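You operate a simulated robot arm through the tools that you are given. There is no shell and no other tool. Be economical: measure what you need, move in short steps, check, and stop when the job is done.

Carry out the task below with a simulated two-armed robot. There is one attempt and no reset: what you move stays moved.

TASK
Pick up the small jug from the steel counter by the glass door with one hand, pass it to the other hand and put it on the middle of the long wooden shelf. Set down upright: small jug.

The check looks at the end state, three seconds after you hand in, the way a careful person would. Anything else that was tipped, shoved, dropped, spilled or broken makes it a failure.

THE ROBOT
Two 7-joint arms with two-finger parallel grippers on one trunk, on a base that drives. Base frame: it is fixed to the floor where the robot stands at the start and does not move with it; the origin is under the middle of the robot, x ahead of it, y to its left, z up; the surface under the hand at the start is at about z = 800. Lengths are in mm, angles in rad, forces in N, time in s.
The left shoulder is at the start at [62, 198, 1079], the right one opposite. With the tool pointing down near the work surface each hand reaches from about 300 to 720 mm from the robot's upright axis, wherever it stands, measured 20 degrees to its own side. Places, roughly: middle of the long wooden shelf [-3800, 900, 1200]. Payload 1.57 kg a hand.
Tool frame (each hand has its own): the origin (TCP) lies between the finger pads and is the grasp point; the fingertips stand 30 mm ahead of it; z points along the fingers, y is the line along which they close. Largest opening 110 mm; finger width 24, thickness 12; the body of the gripper, 48 by 112 mm, starts 78 mm behind the TCP.
Orientation is that of the tool frame in the base frame, as [roll, pitch, yaw] about the fixed x, y, z axes, in that order (R = Rz(yaw) Ry(pitch) Rx(roll)). With the fingers straight down and closing along the base's y, the tool's x points along the base's -x, its y along +y and its z along -z.

THE INTERFACE
- The arms move only by the tool arm_command. It takes "left_series", "right_series" or both (then of equal length, played together; a hand with none holds still); each is a list of rows, each a list of 3 entries, a list of its own where there are three numbers: the shift along the tool's x, y, z in mm, then the turn, a rotation vector about the tool's x, y, z in rad, then the opening in per cent of the stroke, from 0 (shut) to 100 (fully open). In form: [[[x, y, z], [wx, wy, wz], claw], ...]. A call has 1 to 10 rows; each row is the pose to reach, as a shift and turn from the pose commanded when the call began, along the tool's axes at that moment. Rows are played at 5 a second. More than 50 mm and 0.15 rad between two rows, or a gripper value outside its range, and nothing of the call is played. Where a pose cannot be reached the arm comes as near as it can. A force on the tool above 40 N (or 10 N above the force at the start of the call, whichever is more), or a blocked arm, ends the call early, and 0.2 s more pass. Each finger travels about 72 mm/s and halts on what it meets, pressing with about 37 N; the grip force reading is that of the motor and also rises with nothing between the fingers. The clock runs only during rows and for 0.2 s after the last one: add rows that repeat a pose to give the fingers time. The reply holds the time, the measured pose of the TCP, the force on the tool along the base axes, the opening and the grip force, in the units named above and with some noise, with the torque about the TCP (base axes, N m) and any sound that the robot's microphone picked up.
- Cameras (640 x 400 px; columns grow to the right, rows downward): "scene" is now at [103.7, -4.4, 1652]; the picture's right is [-0.07, -1.00, 0.00], its down [-0.84, 0.06, -0.54] and it looks along [0.54, -0.04, -0.84] (base axes); focal length 269 px, centre (320, 200). "left" rides on the left gripper at [70, -16, -141] in its tool frame; the picture's right is [0.23, 0.97, 0.00], its down [-0.85, 0.20, -0.48] and it looks along [-0.47, 0.11, 0.88] (tool axes); focal length 222 px, centre (320, 200). "right" rides on the right gripper at [70, 16, -141] in its tool frame; the picture's right is [-0.23, 0.97, 0.00], its down [-0.85, -0.20, -0.48] and it looks along [-0.47, -0.11, 0.88] (tool axes); focal length 222 px, centre (320, 200). There is no depth. A picture from a camera that has moved, and an enlarged one, comes with that camera's place and axes in the base frame and with its lens.
- capture(camera): a new picture of that camera. It takes no simulated time.
- lift_body(by): slides the trunk up (or, below 0, down) by that many mm; the arms and the scene camera ride with it, the base frame stays. It gives what a move gives, with no picture.
- base_move(legs): drives the robot by 1 to 6 legs, each [ahead, left, turn to the left] in mm, mm and rad, along the robot's own axes; the way and the turn of a leg run together, so that a leg with both is an arc; at most 1500 mm and 3.142 rad a leg. The arms and the cameras ride along, it lands a little off, and it stops where it bumps. It gives what a move gives.
- aim_head(pan, tilt): turns the head with the scene camera to pan (to the left, within 1.501 rad either way) and tilt (down, from -0.506 to 1.204), counted from straight ahead of the robot. It gives what a move gives.
- close_up(camera, box): a new picture of the part [left, top, right, bottom] of that camera's present view, enlarged. It takes no simulated time.
- finish_job(): hands the job in; it is judged then, once.

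Go step by step. Nothing tells you exact positions but the pictures and the camera data: compare them with the known pose of the tool, close in by small moves and look again before you grip or let go. The budget is 120 turns and 88 pictures, counting those below and the enlarged ones. Unless the task says otherwise, let go and move clear before handing in, and close with one line.

The tools are called after "Call:" by a JSON object that holds its "name" and its "arguments". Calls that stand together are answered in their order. arm_command: Moves the arms, as the interface text tells. Its arguments: {"type":"object","properties":{"left_series":{"type":"array","items":{"type":"array"}},"right_series":{"type":"array","items":{"type":"array"}}},"required":[]} The other tools are called the same way: lift_body (by) slides the trunk up or down; base_move (legs) drives the base; aim_head (pan, tilt) turns the head that bears the scene camera; capture (camera) takes a picture; close_up (camera, box) takes an enlarged picture of a part of a camera's view; finish_job () hands the job in.

At the start:

```text
time_s: 0.0
left_ee_pos: [480.6, 287.0, 1055.1]
left_orientation: [3.141, -0.001, 3.141]
left_force: [-0.5, -0.2, 0.5]
left_torque: [-0.01, 0.01, 0.0]
left_width: 110.0
left_finger_force: 0.0
right_ee_pos: [362.1, -120.8, 1084.2]
right_orientation: [3.141, 0.0, 3.14]
right_force: [-0.1, -0.7, 0.3]
right_torque: [-0.01, 0.01, 0.01]
right_width: 109.9
right_finger_force: 0.0
trunk travel left (down, up): [-675.0, 315.0]
robot x, y, heading: [-0.6, -1.8, 0.003]
head pan, tilt: [-0.07, 1.0]
```

scene: 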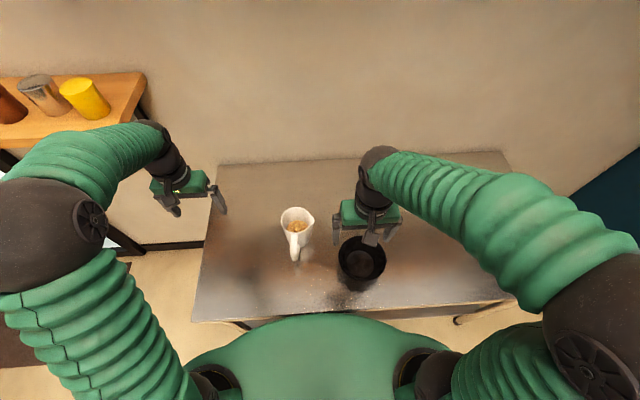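
right: 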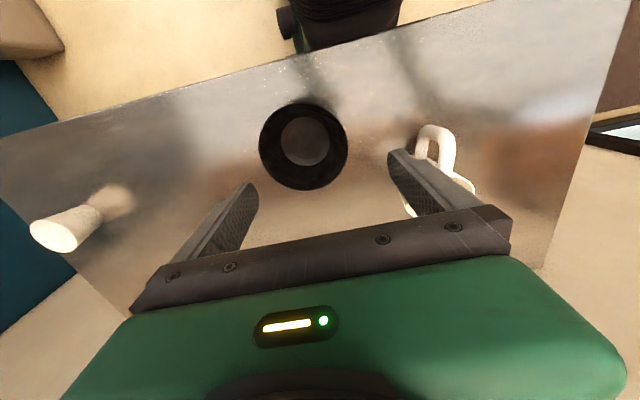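
left: 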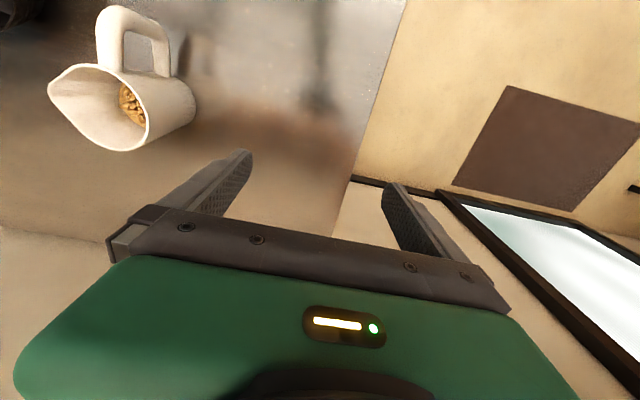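

I see a steel table in front with a white jug holding something, a black cup, and another white object to the right. I'll look around first to find out which counter and which jug are meant.

Call:
{"name": "aim_head", "arguments": {"pan": 1.2, "tilt": 0.5}}

Call:
{"name": "capture", "arguments": {"camera": "scene"}}

Call:
{"name": "aim_head", "arguments": {"pan": 0.0, "tilt": 0.5}}

Call:
{"name": "capture", "arguments": {"camera": "scene"}}

Call:
{"name": "aim_head", "arguments": {"pan": -1.2, "tilt": 0.5}}

Call:
{"name": "capture", "arguments": {"camera": "scene"}}

```text
time_s: 1.4
left_ee_pos: [480.2, 285.9, 1056.4]
left_orientation: [-3.141, 0.0, 3.141]
left_force: [0.0, 0.0, 0.2]
left_torque: [0.0, -0.03, -0.03]
left_width: 109.8
left_finger_force: 0.1
right_ee_pos: [360.4, -120.3, 1083.2]
right_orientation: [-3.141, 0.0, -3.141]
right_force: [-0.2, -0.1, 0.5]
right_torque: [0.03, 0.01, 0.0]
right_width: 110.1
right_finger_force: 0.2
trunk travel left (down, up): [-675.0, 315.0]
robot x, y, heading: [0.0, -2.1, 0.001]
head pan, tilt: [1.201, 0.499]
```

```text
84 pictures are left
camera scene: at [67.2, 85.4, 1693.1], right [0.93, -0.36, 0.0], down [-0.17, -0.45, -0.88], along [0.32, 0.82, -0.48], focal length 269 px, centre (320, 200)
```

scene: 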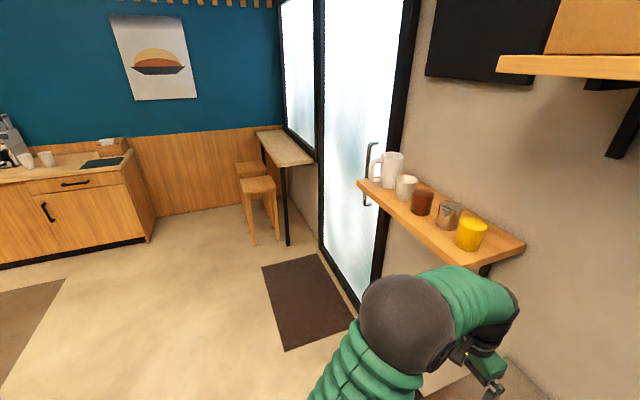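

```text
time_s: 2.9
left_ee_pos: [480.0, 285.4, 1056.3]
left_orientation: [-3.141, 0.001, -3.141]
left_force: [0.2, -0.4, 0.5]
left_torque: [0.02, -0.01, -0.02]
left_width: 110.1
left_finger_force: 0.0
right_ee_pos: [360.5, -120.6, 1084.3]
right_orientation: [3.14, 0.001, -3.141]
right_force: [0.4, 0.1, 0.4]
right_torque: [-0.01, 0.01, 0.03]
right_width: 110.2
right_finger_force: 0.1
trunk travel left (down, up): [-675.0, 315.0]
robot x, y, heading: [-1.3, 0.4, -0.0]
head pan, tilt: [0.0, 0.499]
```

```text
83 pictures are left
camera scene: at [125.3, 0.5, 1693.1], right [0.0, -1.0, 0.0], down [-0.48, 0.0, -0.88], along [0.88, 0.0, -0.48], focal length 269 px, centre (320, 200)
```

scene: 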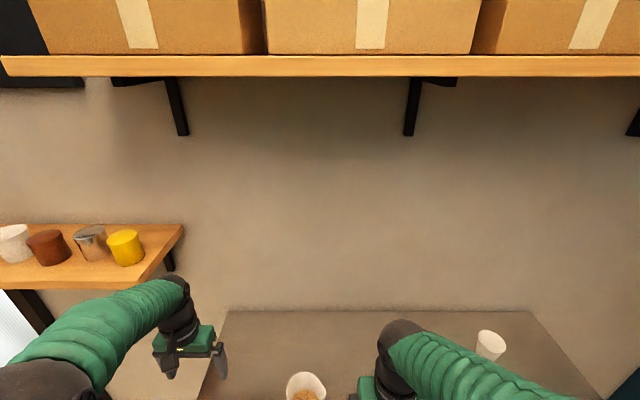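

```text
time_s: 4.2
left_ee_pos: [479.9, 286.8, 1056.9]
left_orientation: [3.142, -0.001, -3.141]
left_force: [-0.4, 0.4, -0.5]
left_torque: [0.01, -0.04, 0.01]
left_width: 109.9
left_finger_force: 0.0
right_ee_pos: [360.8, -120.4, 1084.9]
right_orientation: [-3.141, 0.001, -3.141]
right_force: [-0.1, 0.2, 0.2]
right_torque: [0.0, 0.01, 0.01]
right_width: 110.2
right_finger_force: 0.1
trunk travel left (down, up): [-675.0, 315.0]
robot x, y, heading: [-1.3, -0.0, -0.002]
head pan, tilt: [-1.201, 0.499]
```

```text
82 pictures are left
camera scene: at [67.2, -84.4, 1693.2], right [-0.93, -0.36, 0.0], down [-0.17, 0.45, -0.88], along [0.32, -0.82, -0.48], focal length 269 px, centre (320, 200)
```

scene: 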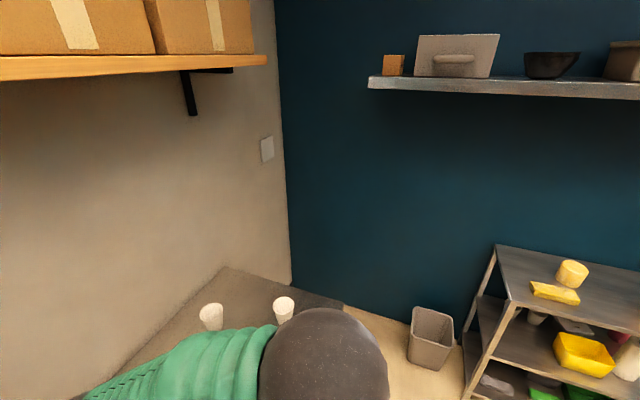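

The front steel table, next to the glass door on the left, holds the handled jug. The target shelf is far behind the robot. I'll look closely at the jug and move the right arm off the view later.

Call:
{"name": "aim_head", "arguments": {"pan": 0.0, "tilt": 1.0}}

Call:
{"name": "close_up", "arguments": {"camera": "scene", "box": [220, 160, 420, 285]}}

Call:
{"name": "capture", "arguments": {"camera": "scene"}}

Call:
{"name": "close_up", "arguments": {"camera": "left", "box": [0, 0, 256, 160]}}

```text
time_s: 5.7
left_ee_pos: [479.7, 286.3, 1056.6]
left_orientation: [3.141, -0.001, 3.141]
left_force: [-0.8, 0.8, 1.4]
left_torque: [-0.01, 0.04, 0.0]
left_width: 109.8
left_finger_force: 0.0
right_ee_pos: [360.9, -118.7, 1084.6]
right_orientation: [3.141, 0.0, -3.14]
right_force: [-0.2, 0.0, 0.2]
right_torque: [0.01, 0.02, -0.01]
right_width: 110.1
right_finger_force: 0.1
trunk travel left (down, up): [-675.0, 315.0]
robot x, y, heading: [1.7, -0.8, -0.002]
head pan, tilt: [0.0, 1.0]
```

```text
3.20 times, centred on (320, 222) of scene
camera zoom: at [103.9, 0.4, 1652.0], right [0.0, -1.0, 0.0], down [-0.84, 0.0, -0.54], along [0.54, 0.0, -0.84], focal length 860 px, centre (320, 128)
```

zoom: 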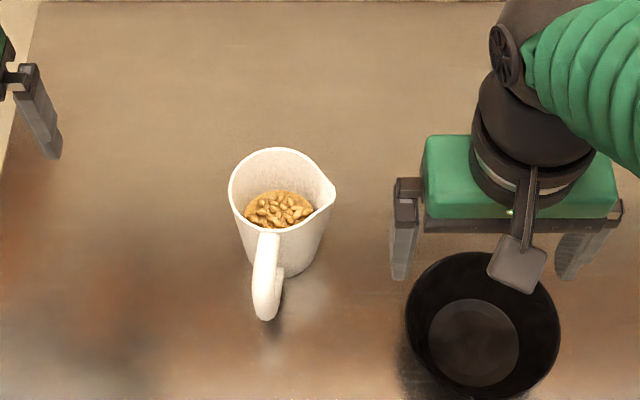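

```text
80 pictures are left
camera scene: at [103.9, 0.4, 1652.0], right [0.0, -1.0, 0.0], down [-0.84, 0.0, -0.54], along [0.54, 0.0, -0.84], focal length 269 px, centre (320, 200)
```

scene: 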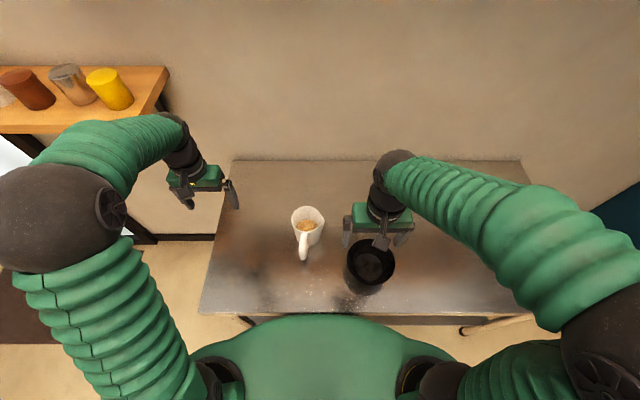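

```text
2.50 times, centred on (128, 80) of left
camera zoom: at [411.1, 270.0, 1197.8], right [-0.23, 0.97, 0.0], down [0.86, 0.2, 0.48], along [0.47, 0.11, -0.88], focal length 555 px, centre (800, 500)
```

zoom: 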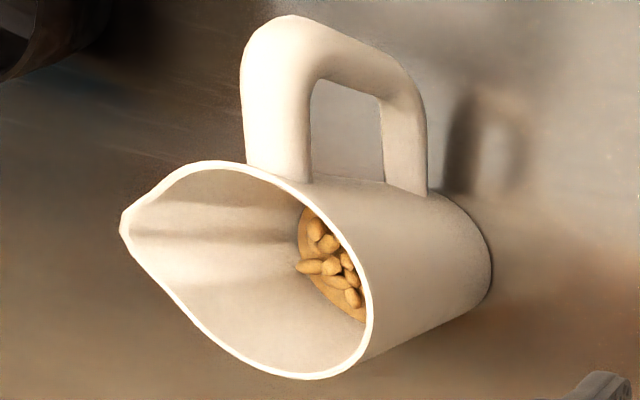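

The jug's rim centre is at about (496, 39, 930), with the handle toward me (-x) and the spout toward -y. I'll grip it from above along a diagonal that misses both, using the right hand, then have the left hand take the lower body from the side opposite the handle. First I'll bring the right hand above the jug.

Call:
{"name": "arm_command", "arguments": {"right_series": [[[-17, 20, 0], [0, 0, 0.12], 100], [[-34, 40, 0], [0, 0, 0.25], 100], [[-51, 60, 0], [0, 0, 0.37], 100], [[-68, 80, 0], [0, 0, 0.5], 100], [[-85, 100, 0], [0, 0, 0.62], 100], [[-102, 120, 0], [0, 0, 0.75], 100], [[-118, 140, 0], [0, 0, 0.87], 100], [[-135, 159, 0], [0, 0, 0.995], 100], [[-135, 159, 0], [0, 0, 0.995], 100]]}}

Call:
{"name": "capture", "arguments": {"camera": "right"}}

Call:
{"name": "capture", "arguments": {"camera": "left"}}

Call:
{"name": "capture", "arguments": {"camera": "scene"}}

```text
time_s: 7.7
left_ee_pos: [479.2, 287.1, 1056.4]
left_orientation: [-3.14, -0.001, 3.141]
left_force: [-1.0, 0.4, -0.2]
left_torque: [0.01, 0.0, -0.02]
left_width: 110.0
left_finger_force: 0.2
right_ee_pos: [495.2, 40.9, 1084.8]
right_orientation: [3.141, 0.002, 2.146]
right_force: [-0.3, -0.4, 0.3]
right_torque: [-0.02, -0.03, 0.03]
right_width: 110.1
right_finger_force: 0.1
trunk travel left (down, up): [-675.0, 315.0]
robot x, y, heading: [-1.3, -1.5, 0.001]
head pan, tilt: [0.0, 1.0]
```

```text
78 pictures are left
camera right: at [470.9, 107.0, 1225.6], right [0.94, 0.34, 0.0], down [0.3, -0.83, 0.48], along [0.16, -0.45, -0.88], focal length 222 px, centre (320, 200)
```

right: 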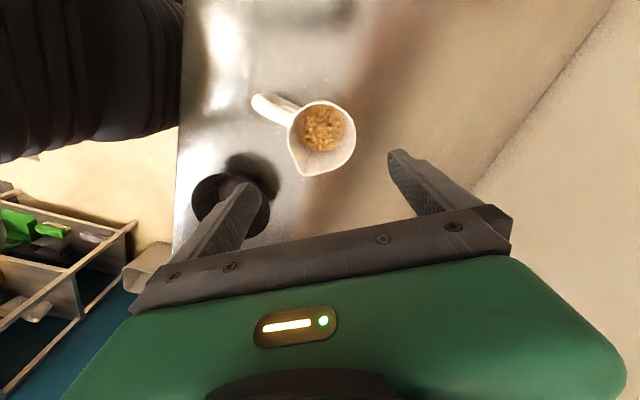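

```text
77 pictures are left
camera left: at [410.6, 270.6, 1198.0], right [-0.23, 0.97, 0.0], down [0.85, 0.2, 0.48], along [0.47, 0.11, -0.88], focal length 222 px, centre (320, 200)
```

left: 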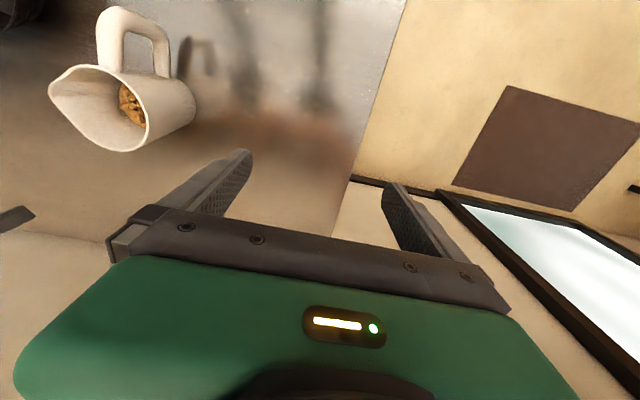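

```text
76 pictures are left
camera scene: at [104.3, 1.8, 1652.0], right [0.0, -1.0, 0.0], down [-0.84, 0.0, -0.54], along [0.54, 0.0, -0.84], focal length 269 px, centre (320, 200)
```

scene: 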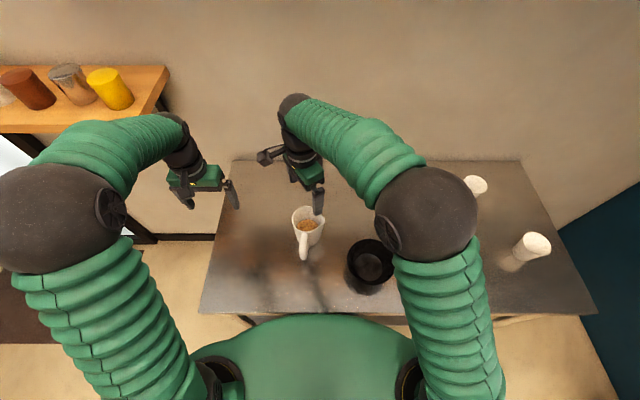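

The right hand is above the jug. I'll refine the rim position with enlargements from both hand cameras.

Call:
{"name": "close_up", "arguments": {"camera": "right", "box": [240, 80, 400, 180]}}

Call:
{"name": "close_up", "arguments": {"camera": "scene", "box": [240, 170, 400, 270]}}

```text
4.00 times, centred on (320, 130) of right
camera zoom: at [470.9, 107.0, 1225.6], right [0.94, 0.34, 0.0], down [0.3, -0.83, 0.48], along [0.16, -0.45, -0.88], focal length 888 px, centre (320, 480)
```

zoom: 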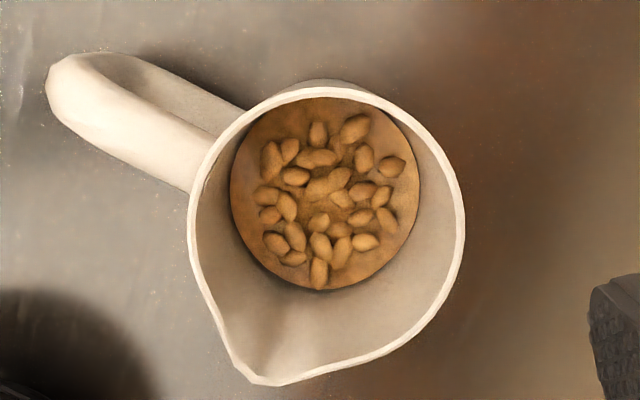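

```text
4.00 times, centred on (320, 220) of scene
camera zoom: at [104.3, 1.8, 1652.0], right [0.0, -1.0, 0.0], down [-0.84, 0.0, -0.54], along [0.54, 0.0, -0.84], focal length 1074 px, centre (320, 120)
```

zoom: 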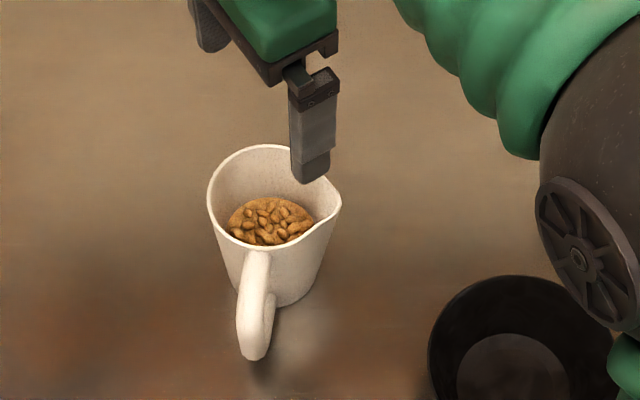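

The refined rim centre is about (495, 45.5), diameter about 90 mm, with the rim at z≈931. I'll correct sideways and descend to just above the rim to check.

Call:
{"name": "arm_command", "arguments": {"right_series": [[[3.8, 2.5, 30], [0, 0, 0], 100], [[3.8, 2.5, 60], [0, 0, 0], 100], [[3.8, 2.5, 85], [0, 0, 0], 100], [[3.8, 2.5, 100], [0, 0, 0], 100], [[3.8, 2.5, 100], [0, 0, 0], 100]]}}

Call:
{"name": "capture", "arguments": {"camera": "right"}}

Call:
{"name": "close_up", "arguments": {"camera": "left", "box": [0, 0, 256, 160]}}

Call:
{"name": "close_up", "arguments": {"camera": "scene", "box": [240, 170, 400, 270]}}

```text
time_s: 8.8
left_ee_pos: [480.5, 287.2, 1056.4]
left_orientation: [3.141, 0.0, -3.141]
left_force: [-0.3, 0.3, 0.3]
left_torque: [0.01, 0.01, 0.01]
left_width: 109.8
left_finger_force: 0.0
right_ee_pos: [496.9, 43.0, 987.4]
right_orientation: [3.138, 0.0, 2.143]
right_force: [0.5, -0.4, -0.2]
right_torque: [-0.02, -0.01, 0.04]
right_width: 110.0
right_finger_force: 0.1
trunk travel left (down, up): [-675.0, 315.0]
robot x, y, heading: [0.5, -1.9, -0.005]
head pan, tilt: [0.0, 1.0]
```

```text
73 pictures are left
camera right: at [472.1, 109.9, 1126.4], right [0.94, 0.34, 0.0], down [0.3, -0.83, 0.48], along [0.16, -0.45, -0.88], focal length 222 px, centre (320, 200)
```

right: 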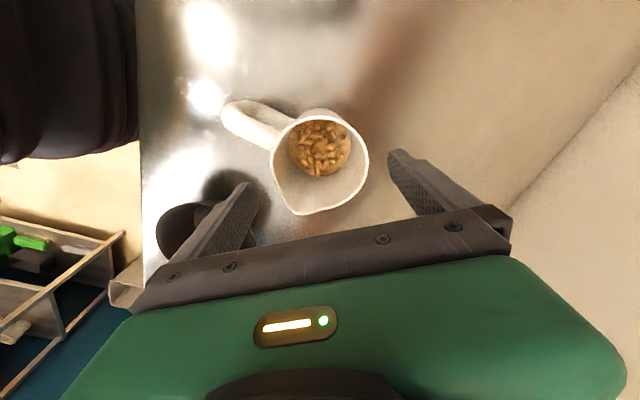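

```text
2.50 times, centred on (128, 80) of left
camera zoom: at [411.0, 270.7, 1198.4], right [-0.23, 0.97, 0.0], down [0.86, 0.2, 0.48], along [0.47, 0.11, -0.88], focal length 555 px, centre (800, 500)
```

zoom: 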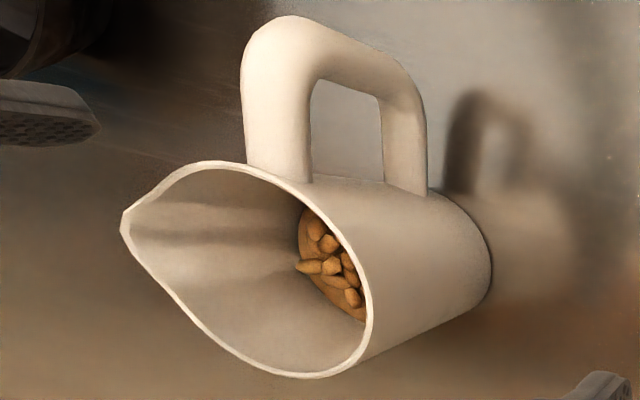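

```text
4.00 times, centred on (320, 220) of scene
camera zoom: at [104.7, 1.8, 1652.7], right [0.0, -1.0, 0.0], down [-0.84, 0.0, -0.54], along [0.54, 0.0, -0.84], focal length 1074 px, centre (320, 120)
```

zoom: 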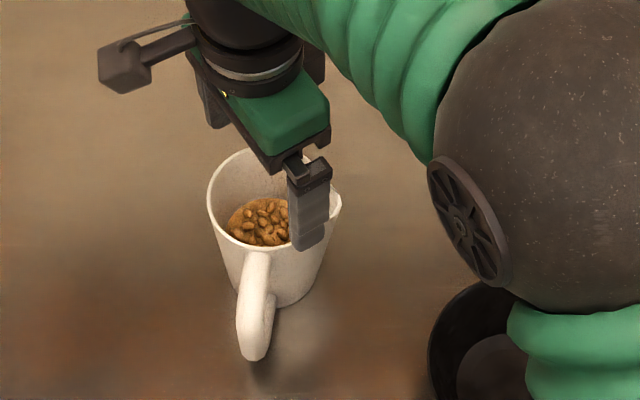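

The fingers straddle the rim evenly, and the contact spots fall between the handle and the spout. I'll lower to the grip height.

Call:
{"name": "arm_command", "arguments": {"right_series": [[[3, 0.5, 20], [0, 0, 0], 100], [[3, 0.5, 40], [0, 0, 0], 100], [[3, 0.5, 60], [0, 0, 0], 100], [[3, 0.5, 80], [0, 0, 0], 100], [[3, 0.5, 80], [0, 0, 0], 100]]}}

Call:
{"name": "capture", "arguments": {"camera": "right"}}

Call:
{"name": "close_up", "arguments": {"camera": "left", "box": [0, 0, 256, 160]}}

```text
time_s: 10.1
left_ee_pos: [480.1, 288.7, 1055.7]
left_orientation: [-3.141, 0.0, 3.141]
left_force: [0.3, -0.6, 1.1]
left_torque: [-0.01, 0.01, -0.01]
left_width: 109.9
left_finger_force: 0.0
right_ee_pos: [502.1, 41.3, 910.1]
right_orientation: [3.129, 0.0, 2.128]
right_force: [0.4, -0.2, 0.0]
right_torque: [0.0, 0.0, 0.01]
right_width: 110.1
right_finger_force: 0.1
trunk travel left (down, up): [-675.0, 315.0]
robot x, y, heading: [-0.2, -1.7, 0.0]
head pan, tilt: [0.0, 1.0]
```

```text
70 pictures are left
camera right: at [477.7, 106.5, 1050.9], right [0.95, 0.32, 0.01], down [0.28, -0.83, 0.48], along [0.16, -0.45, -0.88], focal length 222 px, centre (320, 200)
```

right: 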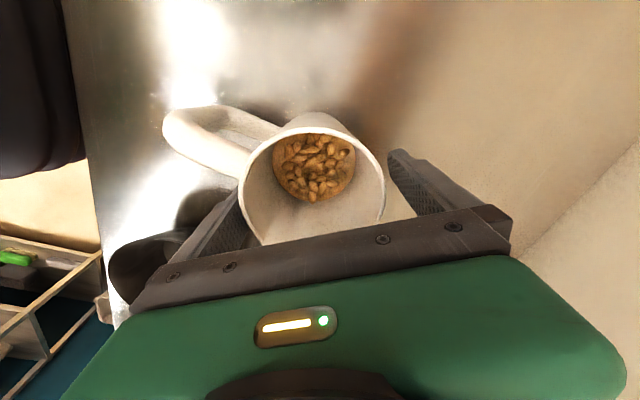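

```text
2.50 times, centred on (128, 80) of left
camera zoom: at [410.9, 270.7, 1198.3], right [-0.23, 0.97, 0.0], down [0.86, 0.2, 0.48], along [0.47, 0.11, -0.88], focal length 555 px, centre (800, 500)
```

zoom: 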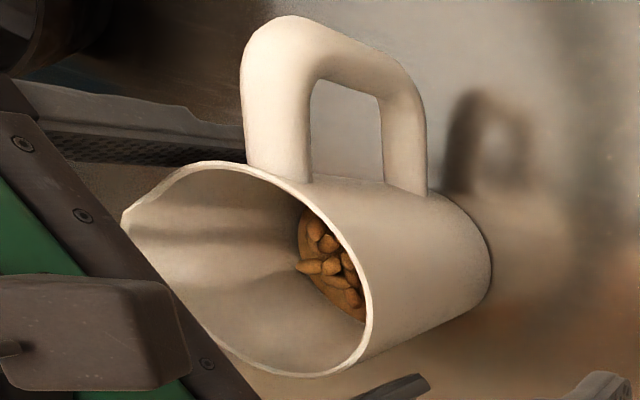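

Near this height the right arm drifted several mm, so it is probably close to a joint limit. I'll raise the arm back to the good configuration and use the trunk to go down instead.

Call:
{"name": "arm_command", "arguments": {"right_series": [[[-1, 0, -25], [0, 0, 0], 100], [[-1, 0, -50], [0, 0, 0], 100], [[-1, 0, -80], [0, 0, 0], 100], [[-1, 0, -80], [0, 0, 0], 100]]}}

Call:
{"name": "lift_body", "arguments": {"by": -40}}

Call:
{"name": "capture", "arguments": {"camera": "right"}}

```text
time_s: 11.2
left_ee_pos: [478.8, 287.1, 1059.2]
left_orientation: [-3.14, 0.002, 3.14]
left_force: [0.1, 0.3, -0.2]
left_torque: [0.01, -0.02, 0.03]
left_width: 110.0
left_finger_force: 0.0
right_ee_pos: [507.0, 14.4, 976.9]
right_orientation: [-3.122, 0.01, 2.082]
right_force: [-0.9, 0.1, 0.1]
right_torque: [0.05, 0.0, -0.01]
right_width: 109.9
right_finger_force: 0.2
trunk travel left (down, up): [-675.0, 315.0]
robot x, y, heading: [2.5, -2.5, -0.0]
head pan, tilt: [0.0, 1.0]
stopped in row 4 (right hand): the arm was blocked; the commanded pose is now the measured one
```

```text
time_s: 12.1
left_ee_pos: [477.3, 287.0, 1016.8]
left_orientation: [-3.14, 0.002, -3.139]
left_force: [-0.2, 0.3, -0.1]
left_torque: [0.0, -0.02, -0.03]
left_width: 109.9
left_finger_force: 0.0
right_ee_pos: [508.2, 18.3, 940.1]
right_orientation: [-3.131, 0.008, 2.087]
right_force: [-0.1, 0.5, 0.5]
right_torque: [0.03, -0.02, 0.0]
right_width: 110.0
right_finger_force: 0.1
trunk travel left (down, up): [-635.0, 355.0]
robot x, y, heading: [-0.2, 0.6, 0.0]
head pan, tilt: [0.0, 1.0]
```

```text
68 pictures are left
camera right: at [486.9, 87.7, 1080.2], right [0.96, 0.28, -0.01], down [0.25, -0.84, 0.49], along [0.13, -0.47, -0.87], focal length 222 px, centre (320, 200)
```

right: 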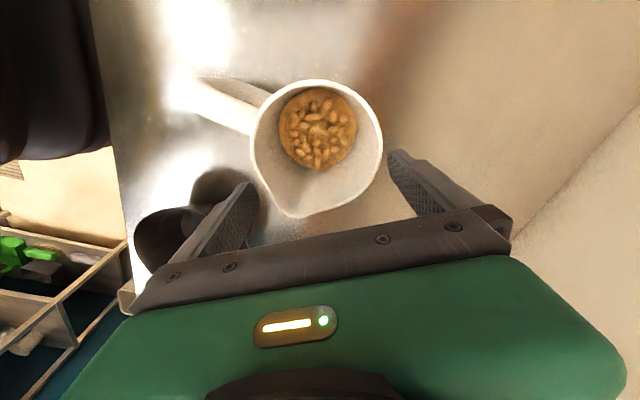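

Something blocked the arm and it slid sideways. I'll look at the scene before moving further.

Call:
{"name": "capture", "arguments": {"camera": "scene"}}

Call:
{"name": "capture", "arguments": {"camera": "left"}}

```text
67 pictures are left
camera scene: at [104.7, 1.8, 1611.8], right [0.0, -1.0, 0.0], down [-0.84, 0.0, -0.54], along [0.54, 0.0, -0.84], focal length 269 px, centre (320, 200)
```

scene: 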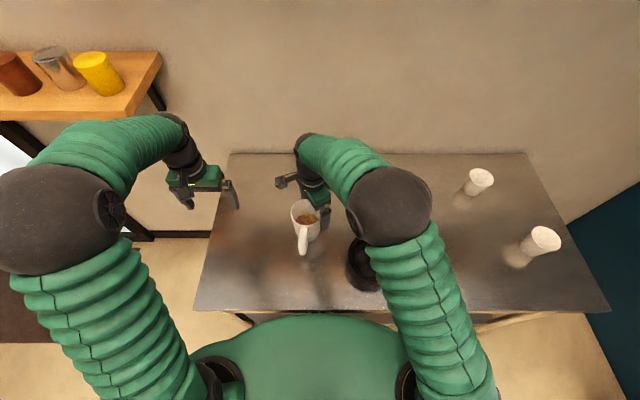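

```text
66 pictures are left
camera left: at [409.3, 270.7, 1158.2], right [-0.23, 0.97, 0.0], down [0.85, 0.2, 0.48], along [0.47, 0.11, -0.88], focal length 222 px, centre (320, 200)
```

left: 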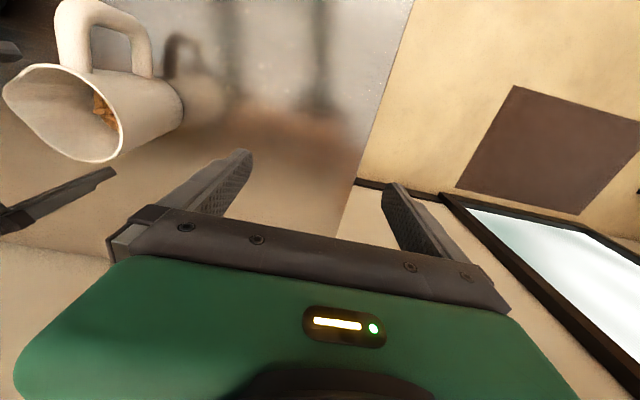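

The right elbow is jammed inward because the jug is across the midline for that arm. I'll lift clear with the trunk, unwind the arm, and shift the base to the left so the jug sits on the right hand's own side.

Call:
{"name": "lift_body", "arguments": {"by": 130}}

Call:
{"name": "arm_command", "arguments": {"right_series": [[[0, -15, -5], [0, 0, -0.12], 100], [[0, -30, -5], [0, 0, -0.25], 100], [[0, -45, -5], [0, 0, -0.37], 100], [[0, -60, -5], [0, 0, -0.5], 100], [[0, -75, -5], [0, 0, -0.62], 100], [[0, -90, -5], [0, 0, -0.75], 100]]}}

Call:
{"name": "capture", "arguments": {"camera": "scene"}}

```text
time_s: 13.7
left_ee_pos: [479.2, 286.8, 1148.9]
left_orientation: [-3.14, -0.001, -3.142]
left_force: [-0.3, 0.2, -0.6]
left_torque: [0.01, 0.01, -0.02]
left_width: 109.9
left_finger_force: 0.2
right_ee_pos: [507.2, 16.6, 1068.9]
right_orientation: [-3.126, 0.007, 2.086]
right_force: [-1.0, 0.7, -0.8]
right_torque: [-0.02, 0.0, 0.04]
right_width: 110.2
right_finger_force: 0.1
trunk travel left (down, up): [-765.0, 225.0]
robot x, y, heading: [2.0, -2.3, 0.001]
head pan, tilt: [0.0, 1.0]
```

```text
time_s: 15.1
left_ee_pos: [478.4, 286.8, 1146.7]
left_orientation: [-3.142, 0.001, -3.14]
left_force: [0.0, 0.1, 0.7]
left_torque: [0.02, -0.01, 0.01]
left_width: 109.9
left_finger_force: 0.1
right_ee_pos: [425.6, -23.1, 1074.6]
right_orientation: [-3.129, -0.004, 2.851]
right_force: [0.7, -0.4, -0.4]
right_torque: [0.04, 0.02, -0.01]
right_width: 110.0
right_finger_force: 0.0
trunk travel left (down, up): [-765.0, 225.0]
robot x, y, heading: [-1.1, -1.2, -0.0]
head pan, tilt: [0.0, 1.0]
```

```text
65 pictures are left
camera scene: at [104.0, 0.6, 1742.0], right [0.0, -1.0, 0.0], down [-0.84, 0.0, -0.54], along [0.54, 0.0, -0.84], focal length 269 px, centre (320, 200)
```

scene: 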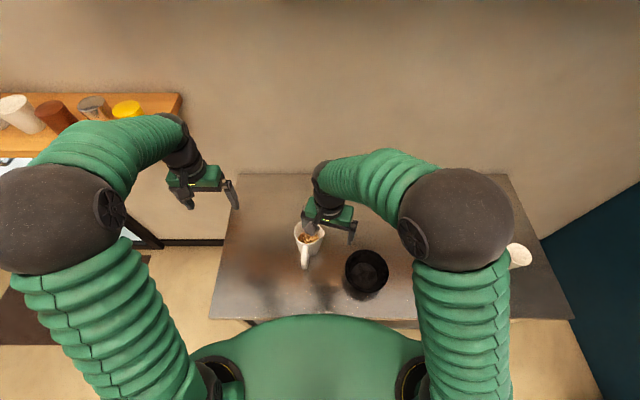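

The black cup is undisturbed. I'll tuck the left hand back, straighten the right hand, then sidestep left.

Call:
{"name": "arm_command", "arguments": {"left_series": [[[25, -10, 0], [0, 0, 0], 100], [[50, -20, 0], [0, 0, 0], 100], [[80, -30, 0], [0, 0, 0], 100], [[80, -30, 0], [0, 0, 0], 100]], "right_series": [[[0, -35, 0], [0, 0, -0.1], 100], [[0, -70, 0], [0, 0, -0.2], 100], [[0, -105, 0], [0, 0, -0.29], 100], [[0, -140, 0], [0, 0, -0.29], 100]]}}

Call:
{"name": "base_move", "arguments": {"legs": [[0, 210, 0]]}}

Call:
{"name": "capture", "arguments": {"camera": "scene"}}

Call:
{"name": "capture", "arguments": {"camera": "right"}}

```text
time_s: 16.1
left_ee_pos: [398.7, 254.6, 1146.9]
left_orientation: [3.141, 0.001, -3.141]
left_force: [-0.4, 0.5, 0.2]
left_torque: [0.02, -0.03, -0.01]
left_width: 109.9
left_finger_force: 0.1
right_ee_pos: [385.9, -159.1, 1076.3]
right_orientation: [-3.13, -0.009, 3.14]
right_force: [-0.3, -1.0, 1.0]
right_torque: [0.01, 0.0, 0.0]
right_width: 110.1
right_finger_force: 0.0
trunk travel left (down, up): [-765.0, 225.0]
robot x, y, heading: [-0.5, 4.4, -0.001]
head pan, tilt: [0.0, 1.0]
```

```text
time_s: 17.7
left_ee_pos: [395.3, 424.9, 1155.0]
left_orientation: [3.116, 0.003, 3.136]
left_force: [0.8, -1.2, 0.2]
left_torque: [0.15, -0.01, -0.03]
left_width: 109.9
left_finger_force: 0.1
right_ee_pos: [382.5, 15.3, 1073.4]
right_orientation: [3.123, -0.005, 3.133]
right_force: [0.3, -2.0, -0.2]
right_torque: [0.14, -0.02, -0.06]
right_width: 110.0
right_finger_force: 0.0
trunk travel left (down, up): [-765.0, 225.0]
robot x, y, heading: [-1.2, 206.6, 0.0]
head pan, tilt: [0.0, 1.0]
```

```text
64 pictures are left
camera scene: at [97.4, 153.1, 1741.7], right [0.0, -1.0, -0.03], down [-0.84, 0.02, -0.54], along [0.54, 0.02, -0.84], focal length 269 px, centre (320, 200)
```

scene: 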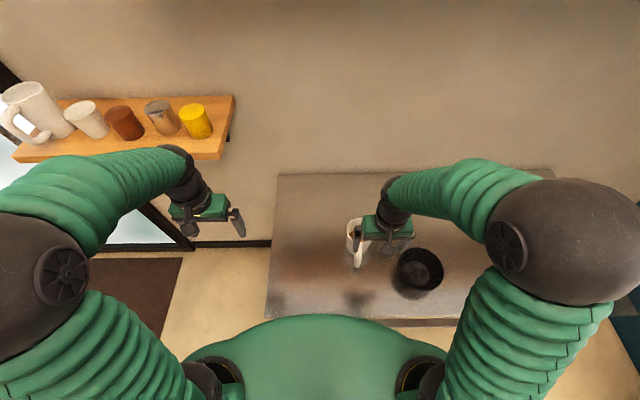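

```text
63 pictures are left
camera right: at [313.2, 28.7, 1214.1], right [0.24, 0.97, 0.02], down [0.86, -0.21, 0.47], along [0.46, -0.1, -0.88], focal length 222 px, centre (320, 200)
```

right: 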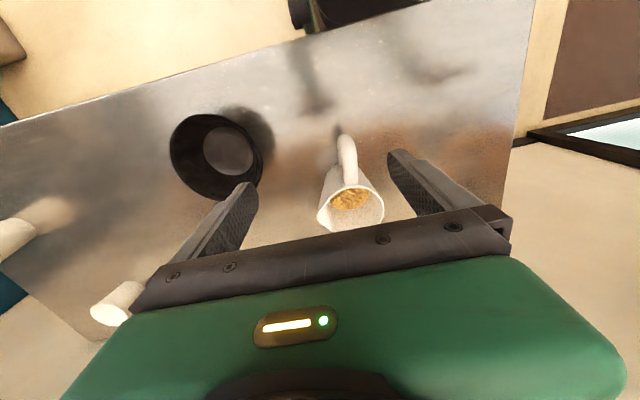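

The robot is still swaying from the stop. I'll bring the right hand over the jug with the turn and remeasure.

Call:
{"name": "arm_command", "arguments": {"right_series": [[[0, 0, 0], [0, 0, 0], 100], [[-14, 0, 0], [0, 0, 0.125], 100], [[-28, 0, 0], [0, 0, 0.25], 100], [[-42, 0, 0], [0, 0, 0.375], 100], [[-56, 0, 0], [0, 0, 0.5], 100], [[-70, 0, 0], [0, 0, 0.62], 100], [[-84, 0, 0], [0, 0, 0.75], 100], [[-98, 0, 0], [0, 0, 0.87], 100], [[-112, 0, 0], [0, 0, 0.995], 100], [[-112, 0, 0], [0, 0, 0.995], 100]]}}

Call:
{"name": "capture", "arguments": {"camera": "scene"}}

Call:
{"name": "capture", "arguments": {"camera": "right"}}

```text
time_s: 19.9
left_ee_pos: [398.2, 468.5, 1145.0]
left_orientation: [-3.133, 0.0, 3.138]
left_force: [0.9, -0.4, -0.6]
left_torque: [-0.03, -0.02, 0.0]
left_width: 110.0
left_finger_force: 0.1
right_ee_pos: [497.9, 52.4, 1077.6]
right_orientation: [-3.125, 0.013, 2.138]
right_force: [-0.5, -0.7, -0.3]
right_torque: [0.0, 0.03, 0.01]
right_width: 110.2
right_finger_force: 0.1
trunk travel left (down, up): [-765.0, 225.0]
robot x, y, heading: [-1.7, 205.4, 0.003]
head pan, tilt: [0.0, 1.0]
```

```text
62 pictures are left
camera scene: at [104.7, 220.3, 1741.9], right [0.0, -1.0, 0.01], down [-0.84, -0.01, -0.54], along [0.54, -0.01, -0.84], focal length 269 px, centre (320, 200)
```

scene: 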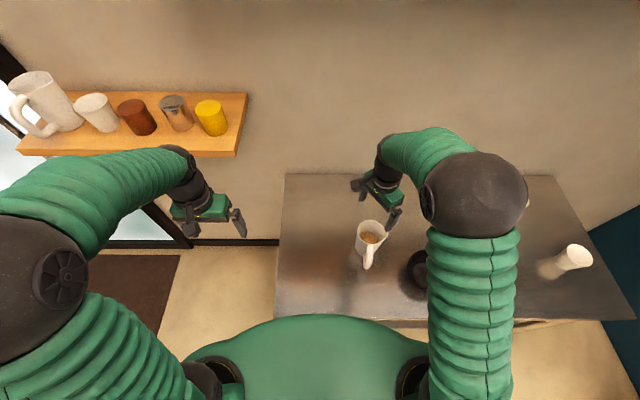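

```text
61 pictures are left
camera right: at [474.9, 122.4, 1216.5], right [0.94, 0.33, -0.01], down [0.3, -0.82, 0.49], along [0.15, -0.47, -0.87], focal length 222 px, centre (320, 200)
```

right: 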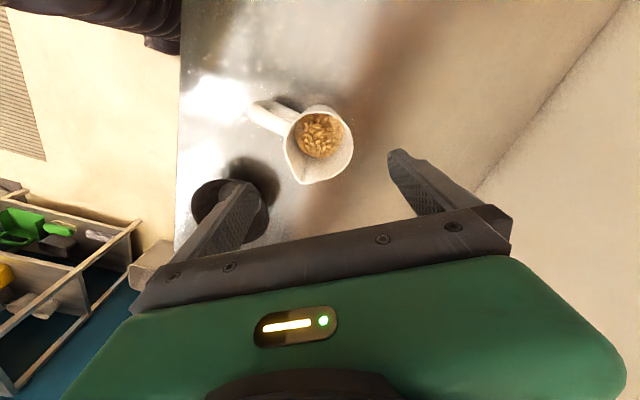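

The elbow is high and free. I'll lower with the trunk only, keeping this arm posture, then recheck alignment.

Call:
{"name": "lift_body", "arguments": {"by": -85}}

Call:
{"name": "capture", "arguments": {"camera": "right"}}

Call:
{"name": "close_up", "arguments": {"camera": "right", "box": [240, 90, 400, 190]}}

```text
time_s: 21.1
left_ee_pos: [397.6, 452.6, 1063.5]
left_orientation: [3.139, 0.001, 3.136]
left_force: [-0.6, -0.6, -0.6]
left_torque: [0.05, -0.01, 0.04]
left_width: 110.1
left_finger_force: 0.1
right_ee_pos: [497.7, 37.7, 990.6]
right_orientation: [-3.129, 0.001, 2.138]
right_force: [0.3, 0.1, -0.7]
right_torque: [0.05, -0.03, 0.0]
right_width: 109.8
right_finger_force: 0.0
trunk travel left (down, up): [-680.0, 310.0]
robot x, y, heading: [-2.1, 202.3, -0.004]
head pan, tilt: [0.0, 1.0]
```

```text
60 pictures are left
camera right: at [474.4, 107.0, 1130.7], right [0.94, 0.33, -0.01], down [0.29, -0.82, 0.48], along [0.15, -0.46, -0.88], focal length 222 px, centre (320, 200)
```

right: 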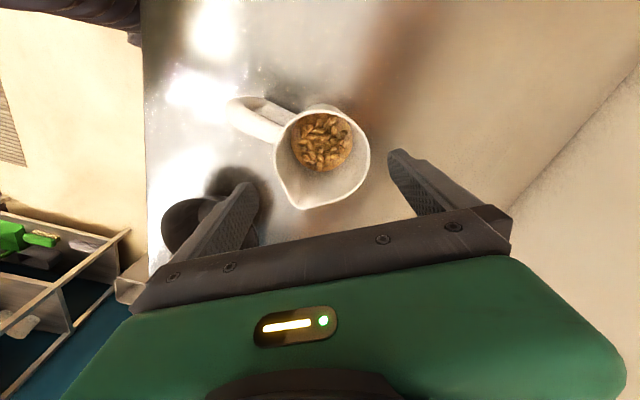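

```text
4.00 times, centred on (320, 140) of right
camera zoom: at [474.4, 107.0, 1130.7], right [0.94, 0.33, -0.01], down [0.29, -0.82, 0.48], along [0.15, -0.46, -0.88], focal length 888 px, centre (320, 440)
```

zoom: 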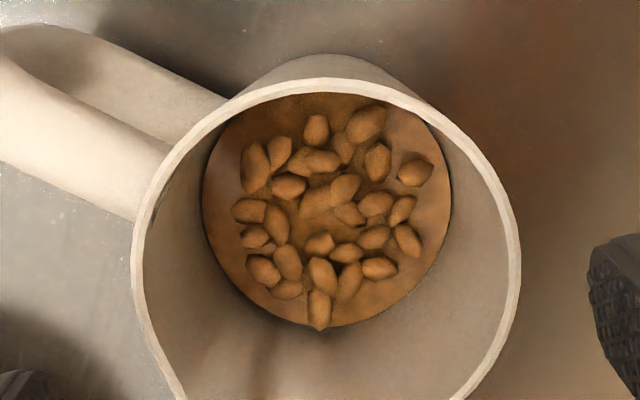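

The rim is at about (495, 46). I'll let the sway die out and then read the hand's position.

Call:
{"name": "arm_command", "arguments": {"right_series": [[[0, 0, 0], [0, 0, 0], 100], [[0, 0, 0], [0, 0, 0], 100], [[0, 0, 0], [0, 0, 0], 100], [[0, 0, 0], [0, 0, 0], 100], [[0, 0, 0], [0, 0, 0], 100], [[0, 0, 0], [0, 0, 0], 100], [[0, 0, 0], [0, 0, 0], 100], [[0, 0, 0], [0, 0, 0], 100], [[0, 0, 0], [0, 0, 0], 100], [[0, 0, 0], [0, 0, 0], 100]]}}

Call:
{"name": "arm_command", "arguments": {"right_series": [[[0, 0, 0], [0, 0, 0], 100], [[0, 0, 0], [0, 0, 0], 100]]}}

```text
time_s: 23.3
left_ee_pos: [399.3, 459.4, 1062.4]
left_orientation: [-3.141, 0.0, 3.136]
left_force: [0.6, 0.4, 0.1]
left_torque: [-0.01, 0.04, -0.02]
left_width: 110.2
left_finger_force: 0.1
right_ee_pos: [497.3, 43.8, 990.8]
right_orientation: [-3.127, 0.006, 2.138]
right_force: [0.0, -0.4, 0.5]
right_torque: [0.01, -0.03, 0.01]
right_width: 110.3
right_finger_force: 0.1
trunk travel left (down, up): [-680.0, 310.0]
robot x, y, heading: [-3.0, 205.0, 0.0]
head pan, tilt: [0.0, 1.0]
```

```text
time_s: 23.9
left_ee_pos: [398.2, 459.2, 1062.1]
left_orientation: [-3.14, 0.0, 3.136]
left_force: [0.4, 0.5, -0.5]
left_torque: [0.02, -0.01, 0.0]
left_width: 109.9
left_finger_force: 0.1
right_ee_pos: [497.4, 44.1, 990.7]
right_orientation: [-3.128, 0.008, 2.14]
right_force: [0.5, -0.3, -0.6]
right_torque: [0.0, -0.01, -0.02]
right_width: 109.8
right_finger_force: 0.1
trunk travel left (down, up): [-680.0, 310.0]
robot x, y, heading: [-1.5, 203.0, -0.001]
head pan, tilt: [0.0, 1.0]
```

The sway has settled, with the hand about 3 mm off. I'll correct, then lower with the trunk around the jug.

Call:
{"name": "arm_command", "arguments": {"right_series": [[[3, -1, 0], [0, 0, 0], 100], [[3, -1, 0], [0, 0, 0], 100]]}}

Call:
{"name": "lift_body", "arguments": {"by": -45}}

Call:
{"name": "capture", "arguments": {"camera": "right"}}

```text
time_s: 24.5
left_ee_pos: [398.5, 457.3, 1061.6]
left_orientation: [-3.138, 0.001, 3.136]
left_force: [-1.1, 0.4, 0.0]
left_torque: [0.0, -0.02, -0.01]
left_width: 110.0
left_finger_force: 0.2
right_ee_pos: [494.3, 46.6, 990.3]
right_orientation: [-3.129, 0.007, 2.138]
right_force: [-0.5, -0.7, 0.1]
right_torque: [0.02, 0.01, 0.03]
right_width: 110.2
right_finger_force: 0.1
trunk travel left (down, up): [-680.0, 310.0]
robot x, y, heading: [-0.4, 205.0, -0.001]
head pan, tilt: [0.0, 1.0]
```

```text
time_s: 25.4
left_ee_pos: [397.7, 459.1, 1017.4]
left_orientation: [-3.139, 0.003, 3.137]
left_force: [0.6, 0.6, 0.2]
left_torque: [0.01, 0.0, 0.01]
left_width: 110.1
left_finger_force: 0.0
right_ee_pos: [494.2, 46.5, 947.7]
right_orientation: [-3.128, 0.006, 2.136]
right_force: [-0.4, 0.4, 0.6]
right_torque: [0.02, -0.01, -0.05]
right_width: 109.7
right_finger_force: 0.1
trunk travel left (down, up): [-635.0, 355.0]
robot x, y, heading: [1.0, 204.6, -0.005]
head pan, tilt: [0.0, 1.0]
```

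```text
58 pictures are left
camera right: at [471.5, 114.8, 1086.3], right [0.94, 0.33, -0.01], down [0.29, -0.82, 0.49], along [0.15, -0.46, -0.87], focal length 222 px, centre (320, 200)
```

right: 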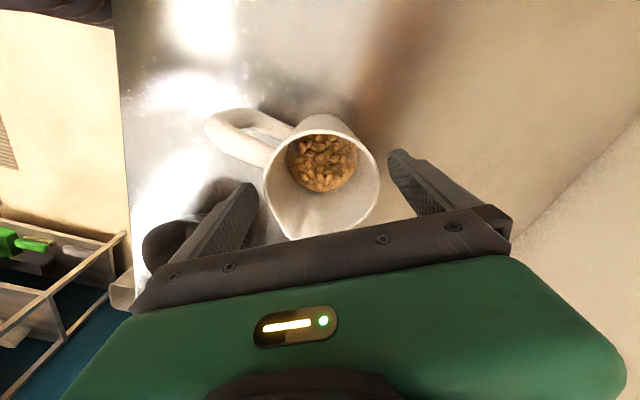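

The fingers are well centred around the rim. I'll lower the rest of the way, then close.

Call:
{"name": "lift_body", "arguments": {"by": -42}}

Call:
{"name": "capture", "arguments": {"camera": "right"}}

Call:
{"name": "close_up", "arguments": {"camera": "scene", "box": [260, 150, 500, 300]}}

```text
time_s: 26.2
left_ee_pos: [398.5, 459.7, 974.7]
left_orientation: [-3.139, 0.002, 3.139]
left_force: [0.1, 0.6, -0.2]
left_torque: [0.01, 0.0, 0.04]
left_width: 110.1
left_finger_force: 0.1
right_ee_pos: [494.6, 47.1, 905.1]
right_orientation: [-3.128, 0.006, 2.138]
right_force: [0.7, -0.1, 0.1]
right_torque: [-0.06, 0.01, -0.01]
right_width: 110.1
right_finger_force: 0.1
trunk travel left (down, up): [-593.0, 397.0]
robot x, y, heading: [-1.0, 204.1, 0.0]
head pan, tilt: [0.0, 1.0]
```

```text
57 pictures are left
camera right: at [471.6, 114.8, 1044.3], right [0.94, 0.33, -0.01], down [0.3, -0.82, 0.49], along [0.15, -0.46, -0.87], focal length 222 px, centre (320, 200)
```

right: 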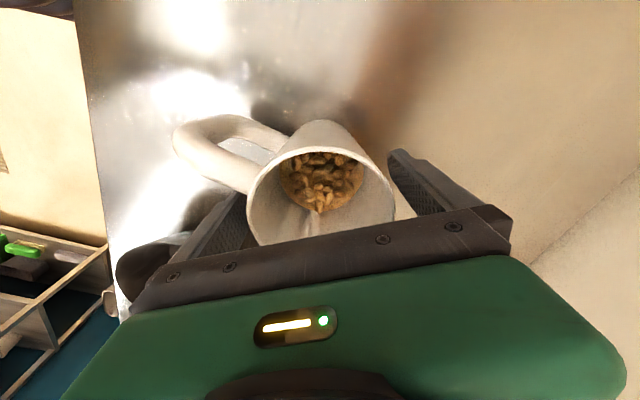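

```text
2.67 times, centred on (380, 225) of scene
camera zoom: at [103.5, 203.9, 1570.0], right [0.0, -1.0, 0.0], down [-0.84, 0.0, -0.54], along [0.54, 0.0, -0.84], focal length 716 px, centre (160, 133)
```

zoom: 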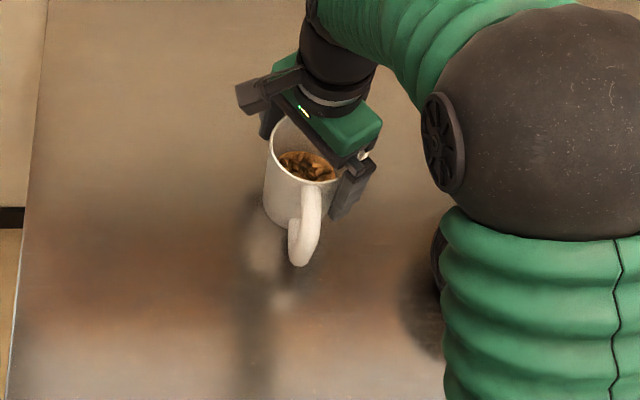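

Everything is clear. Closing slowly.

Call:
{"name": "arm_command", "arguments": {"right_series": [[[0, 0, 0], [0, 0, 0], 90], [[0, 0, 0], [0, 0, 0], 84], [[0, 0, 0], [0, 0, 0], 79], [[0, 0, 0], [0, 0, 0], 74], [[0, 0, 0], [0, 0, 0], 60], [[0, 0, 0], [0, 0, 0], 40], [[0, 0, 0], [0, 0, 0], 20], [[0, 0, 0], [0, 0, 0], 0], [[0, 0, 0], [0, 0, 0], 0]]}}

Call:
{"name": "capture", "arguments": {"camera": "right"}}

```text
time_s: 28.2
left_ee_pos: [399.7, 458.8, 974.1]
left_orientation: [-3.14, 0.0, 3.136]
left_force: [0.8, 0.4, -0.5]
left_torque: [0.02, 0.0, -0.06]
left_width: 109.9
left_finger_force: 0.0
right_ee_pos: [494.8, 47.5, 902.4]
right_orientation: [-3.127, 0.009, 2.139]
right_force: [0.0, -0.5, 0.4]
right_torque: [0.01, -0.01, 0.02]
right_width: 90.4
right_finger_force: 36.7
trunk travel left (down, up): [-593.0, 397.0]
robot x, y, heading: [3.2, 205.4, -0.003]
head pan, tilt: [0.0, 1.0]
```

```text
55 pictures are left
camera right: at [471.9, 114.7, 1044.0], right [0.94, 0.33, -0.01], down [0.3, -0.82, 0.49], along [0.15, -0.46, -0.87], focal length 222 px, centre (320, 200)
```

right: 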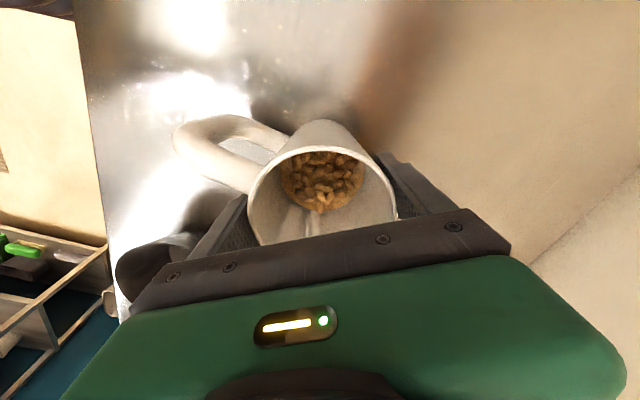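

The jug is gripped at 90 mm. I'll lift a little with the trunk and check it hangs level.

Call:
{"name": "lift_body", "arguments": {"by": 40}}

Call:
{"name": "lift_body", "arguments": {"by": 110}}

Call:
{"name": "capture", "arguments": {"camera": "scene"}}

Call:
{"name": "capture", "arguments": {"camera": "right"}}

```text
time_s: 29.1
left_ee_pos: [399.4, 459.3, 1013.7]
left_orientation: [-3.141, 0.0, 3.137]
left_force: [0.5, 0.7, -0.5]
left_torque: [0.01, -0.01, 0.01]
left_width: 110.2
left_finger_force: 0.1
right_ee_pos: [494.8, 46.8, 943.0]
right_orientation: [-3.126, 0.006, 2.138]
right_force: [0.6, -0.5, -2.3]
right_torque: [0.02, -0.06, 0.0]
right_width: 90.7
right_finger_force: 37.5
trunk travel left (down, up): [-633.0, 357.0]
robot x, y, heading: [0.4, 203.5, -0.0]
head pan, tilt: [0.0, 1.0]
```

```text
time_s: 30.5
left_ee_pos: [400.0, 458.4, 1124.7]
left_orientation: [-3.139, 0.001, 3.137]
left_force: [0.0, 0.6, -0.2]
left_torque: [-0.04, 0.0, -0.04]
left_width: 110.0
left_finger_force: 0.1
right_ee_pos: [495.6, 46.6, 1054.4]
right_orientation: [-3.128, 0.005, 2.138]
right_force: [-0.3, -0.7, -2.4]
right_torque: [0.01, -0.01, -0.01]
right_width: 90.4
right_finger_force: 36.7
trunk travel left (down, up): [-743.0, 247.0]
robot x, y, heading: [0.1, 204.9, 0.001]
head pan, tilt: [0.0, 1.0]
```

```text
54 pictures are left
camera scene: at [104.8, 203.7, 1719.9], right [0.0, -1.0, 0.0], down [-0.84, 0.0, -0.54], along [0.54, 0.0, -0.84], focal length 269 px, centre (320, 200)
```

scene: 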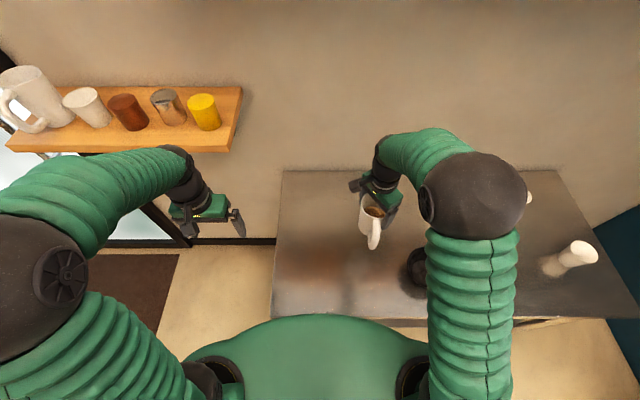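

```text
53 pictures are left
camera right: at [472.5, 114.7, 1193.7], right [0.94, 0.33, -0.01], down [0.3, -0.82, 0.49], along [0.15, -0.46, -0.87], focal length 222 px, centre (320, 200)
```

right: 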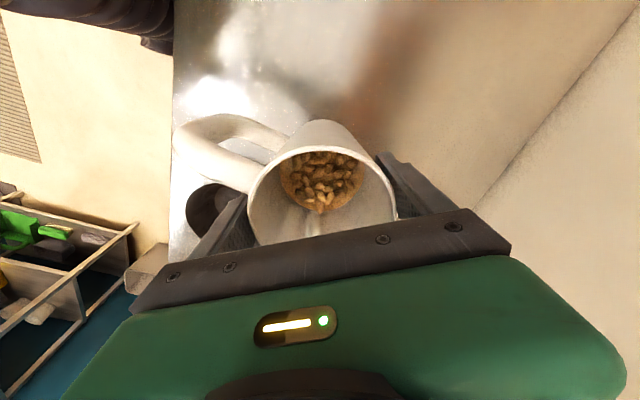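

The jug is lifted, about 2.6 N and level. Now I'll turn it roughly 110° so the handle points to the right, away from the left hand, while bringing it to mid-front.

Call:
{"name": "arm_command", "arguments": {"right_series": [[[8, 3.5, 0], [0, 0, -0.137], 0], [[17, 7, 0], [0, 0, -0.274], 0], [[25, 10.5, 0], [0, 0, -0.411], 0], [[34, 14, 0], [0, 0, -0.548], 0], [[42, 18, 0], [0, 0, -0.685], 0], [[50, 21, 0], [0, 0, -0.822], 0], [[59, 25, 0], [0, 0, -0.96], 0], [[67, 28, 0], [0, 0, -1.097], 0], [[76, 32, 0], [0, 0, -1.234], 0], [[84, 36, 0], [0, 0, -1.37], 0]]}}

Call:
{"name": "arm_command", "arguments": {"right_series": [[[0, 0, 0], [0, 0, -0.137], 0], [[0, 0, 0], [0, 0, -0.274], 0], [[0, 0, 0], [0, 0, -0.411], 0], [[0, 0, 0], [0, 0, -0.55], 0], [[0, 0, 0], [0, 0, -0.55], 0]]}}

Call:
{"name": "capture", "arguments": {"camera": "scene"}}

```text
time_s: 32.7
left_ee_pos: [399.5, 459.1, 1124.9]
left_orientation: [-3.139, 0.001, 3.136]
left_force: [0.8, -0.1, -0.6]
left_torque: [0.03, 0.03, -0.01]
left_width: 110.1
left_finger_force: 0.1
right_ee_pos: [480.4, 136.4, 1052.6]
right_orientation: [-3.134, -0.015, -2.772]
right_force: [-0.1, -0.1, -3.2]
right_torque: [0.02, -0.02, -0.01]
right_width: 90.6
right_finger_force: 37.0
trunk travel left (down, up): [-743.0, 247.0]
robot x, y, heading: [0.0, 204.3, 0.003]
head pan, tilt: [0.0, 1.0]
```

```text
time_s: 33.9
left_ee_pos: [398.7, 458.2, 1124.1]
left_orientation: [-3.139, -0.001, 3.137]
left_force: [0.5, -0.3, -0.6]
left_torque: [0.0, -0.01, -0.02]
left_width: 110.3
left_finger_force: 0.1
right_ee_pos: [479.9, 137.0, 1051.6]
right_orientation: [-3.14, -0.015, -2.223]
right_force: [-1.3, -0.6, -3.5]
right_torque: [0.03, 0.0, 0.0]
right_width: 90.4
right_finger_force: 36.5
trunk travel left (down, up): [-743.0, 247.0]
robot x, y, heading: [1.4, 203.3, -0.003]
head pan, tilt: [0.0, 1.0]
```

```text
52 pictures are left
camera scene: at [104.7, 204.1, 1719.9], right [0.0, -1.0, 0.0], down [-0.84, 0.0, -0.54], along [0.54, 0.0, -0.84], focal length 269 px, centre (320, 200)
```

scene: 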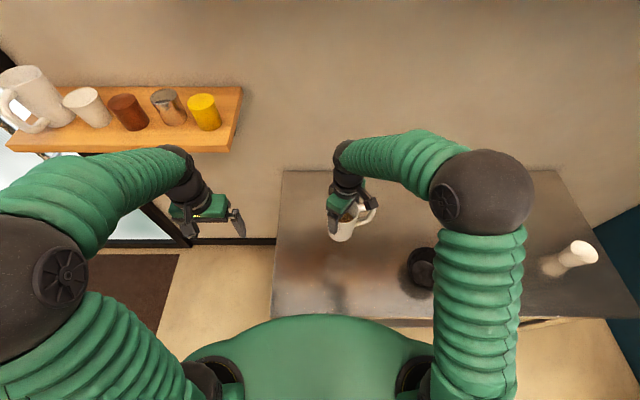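

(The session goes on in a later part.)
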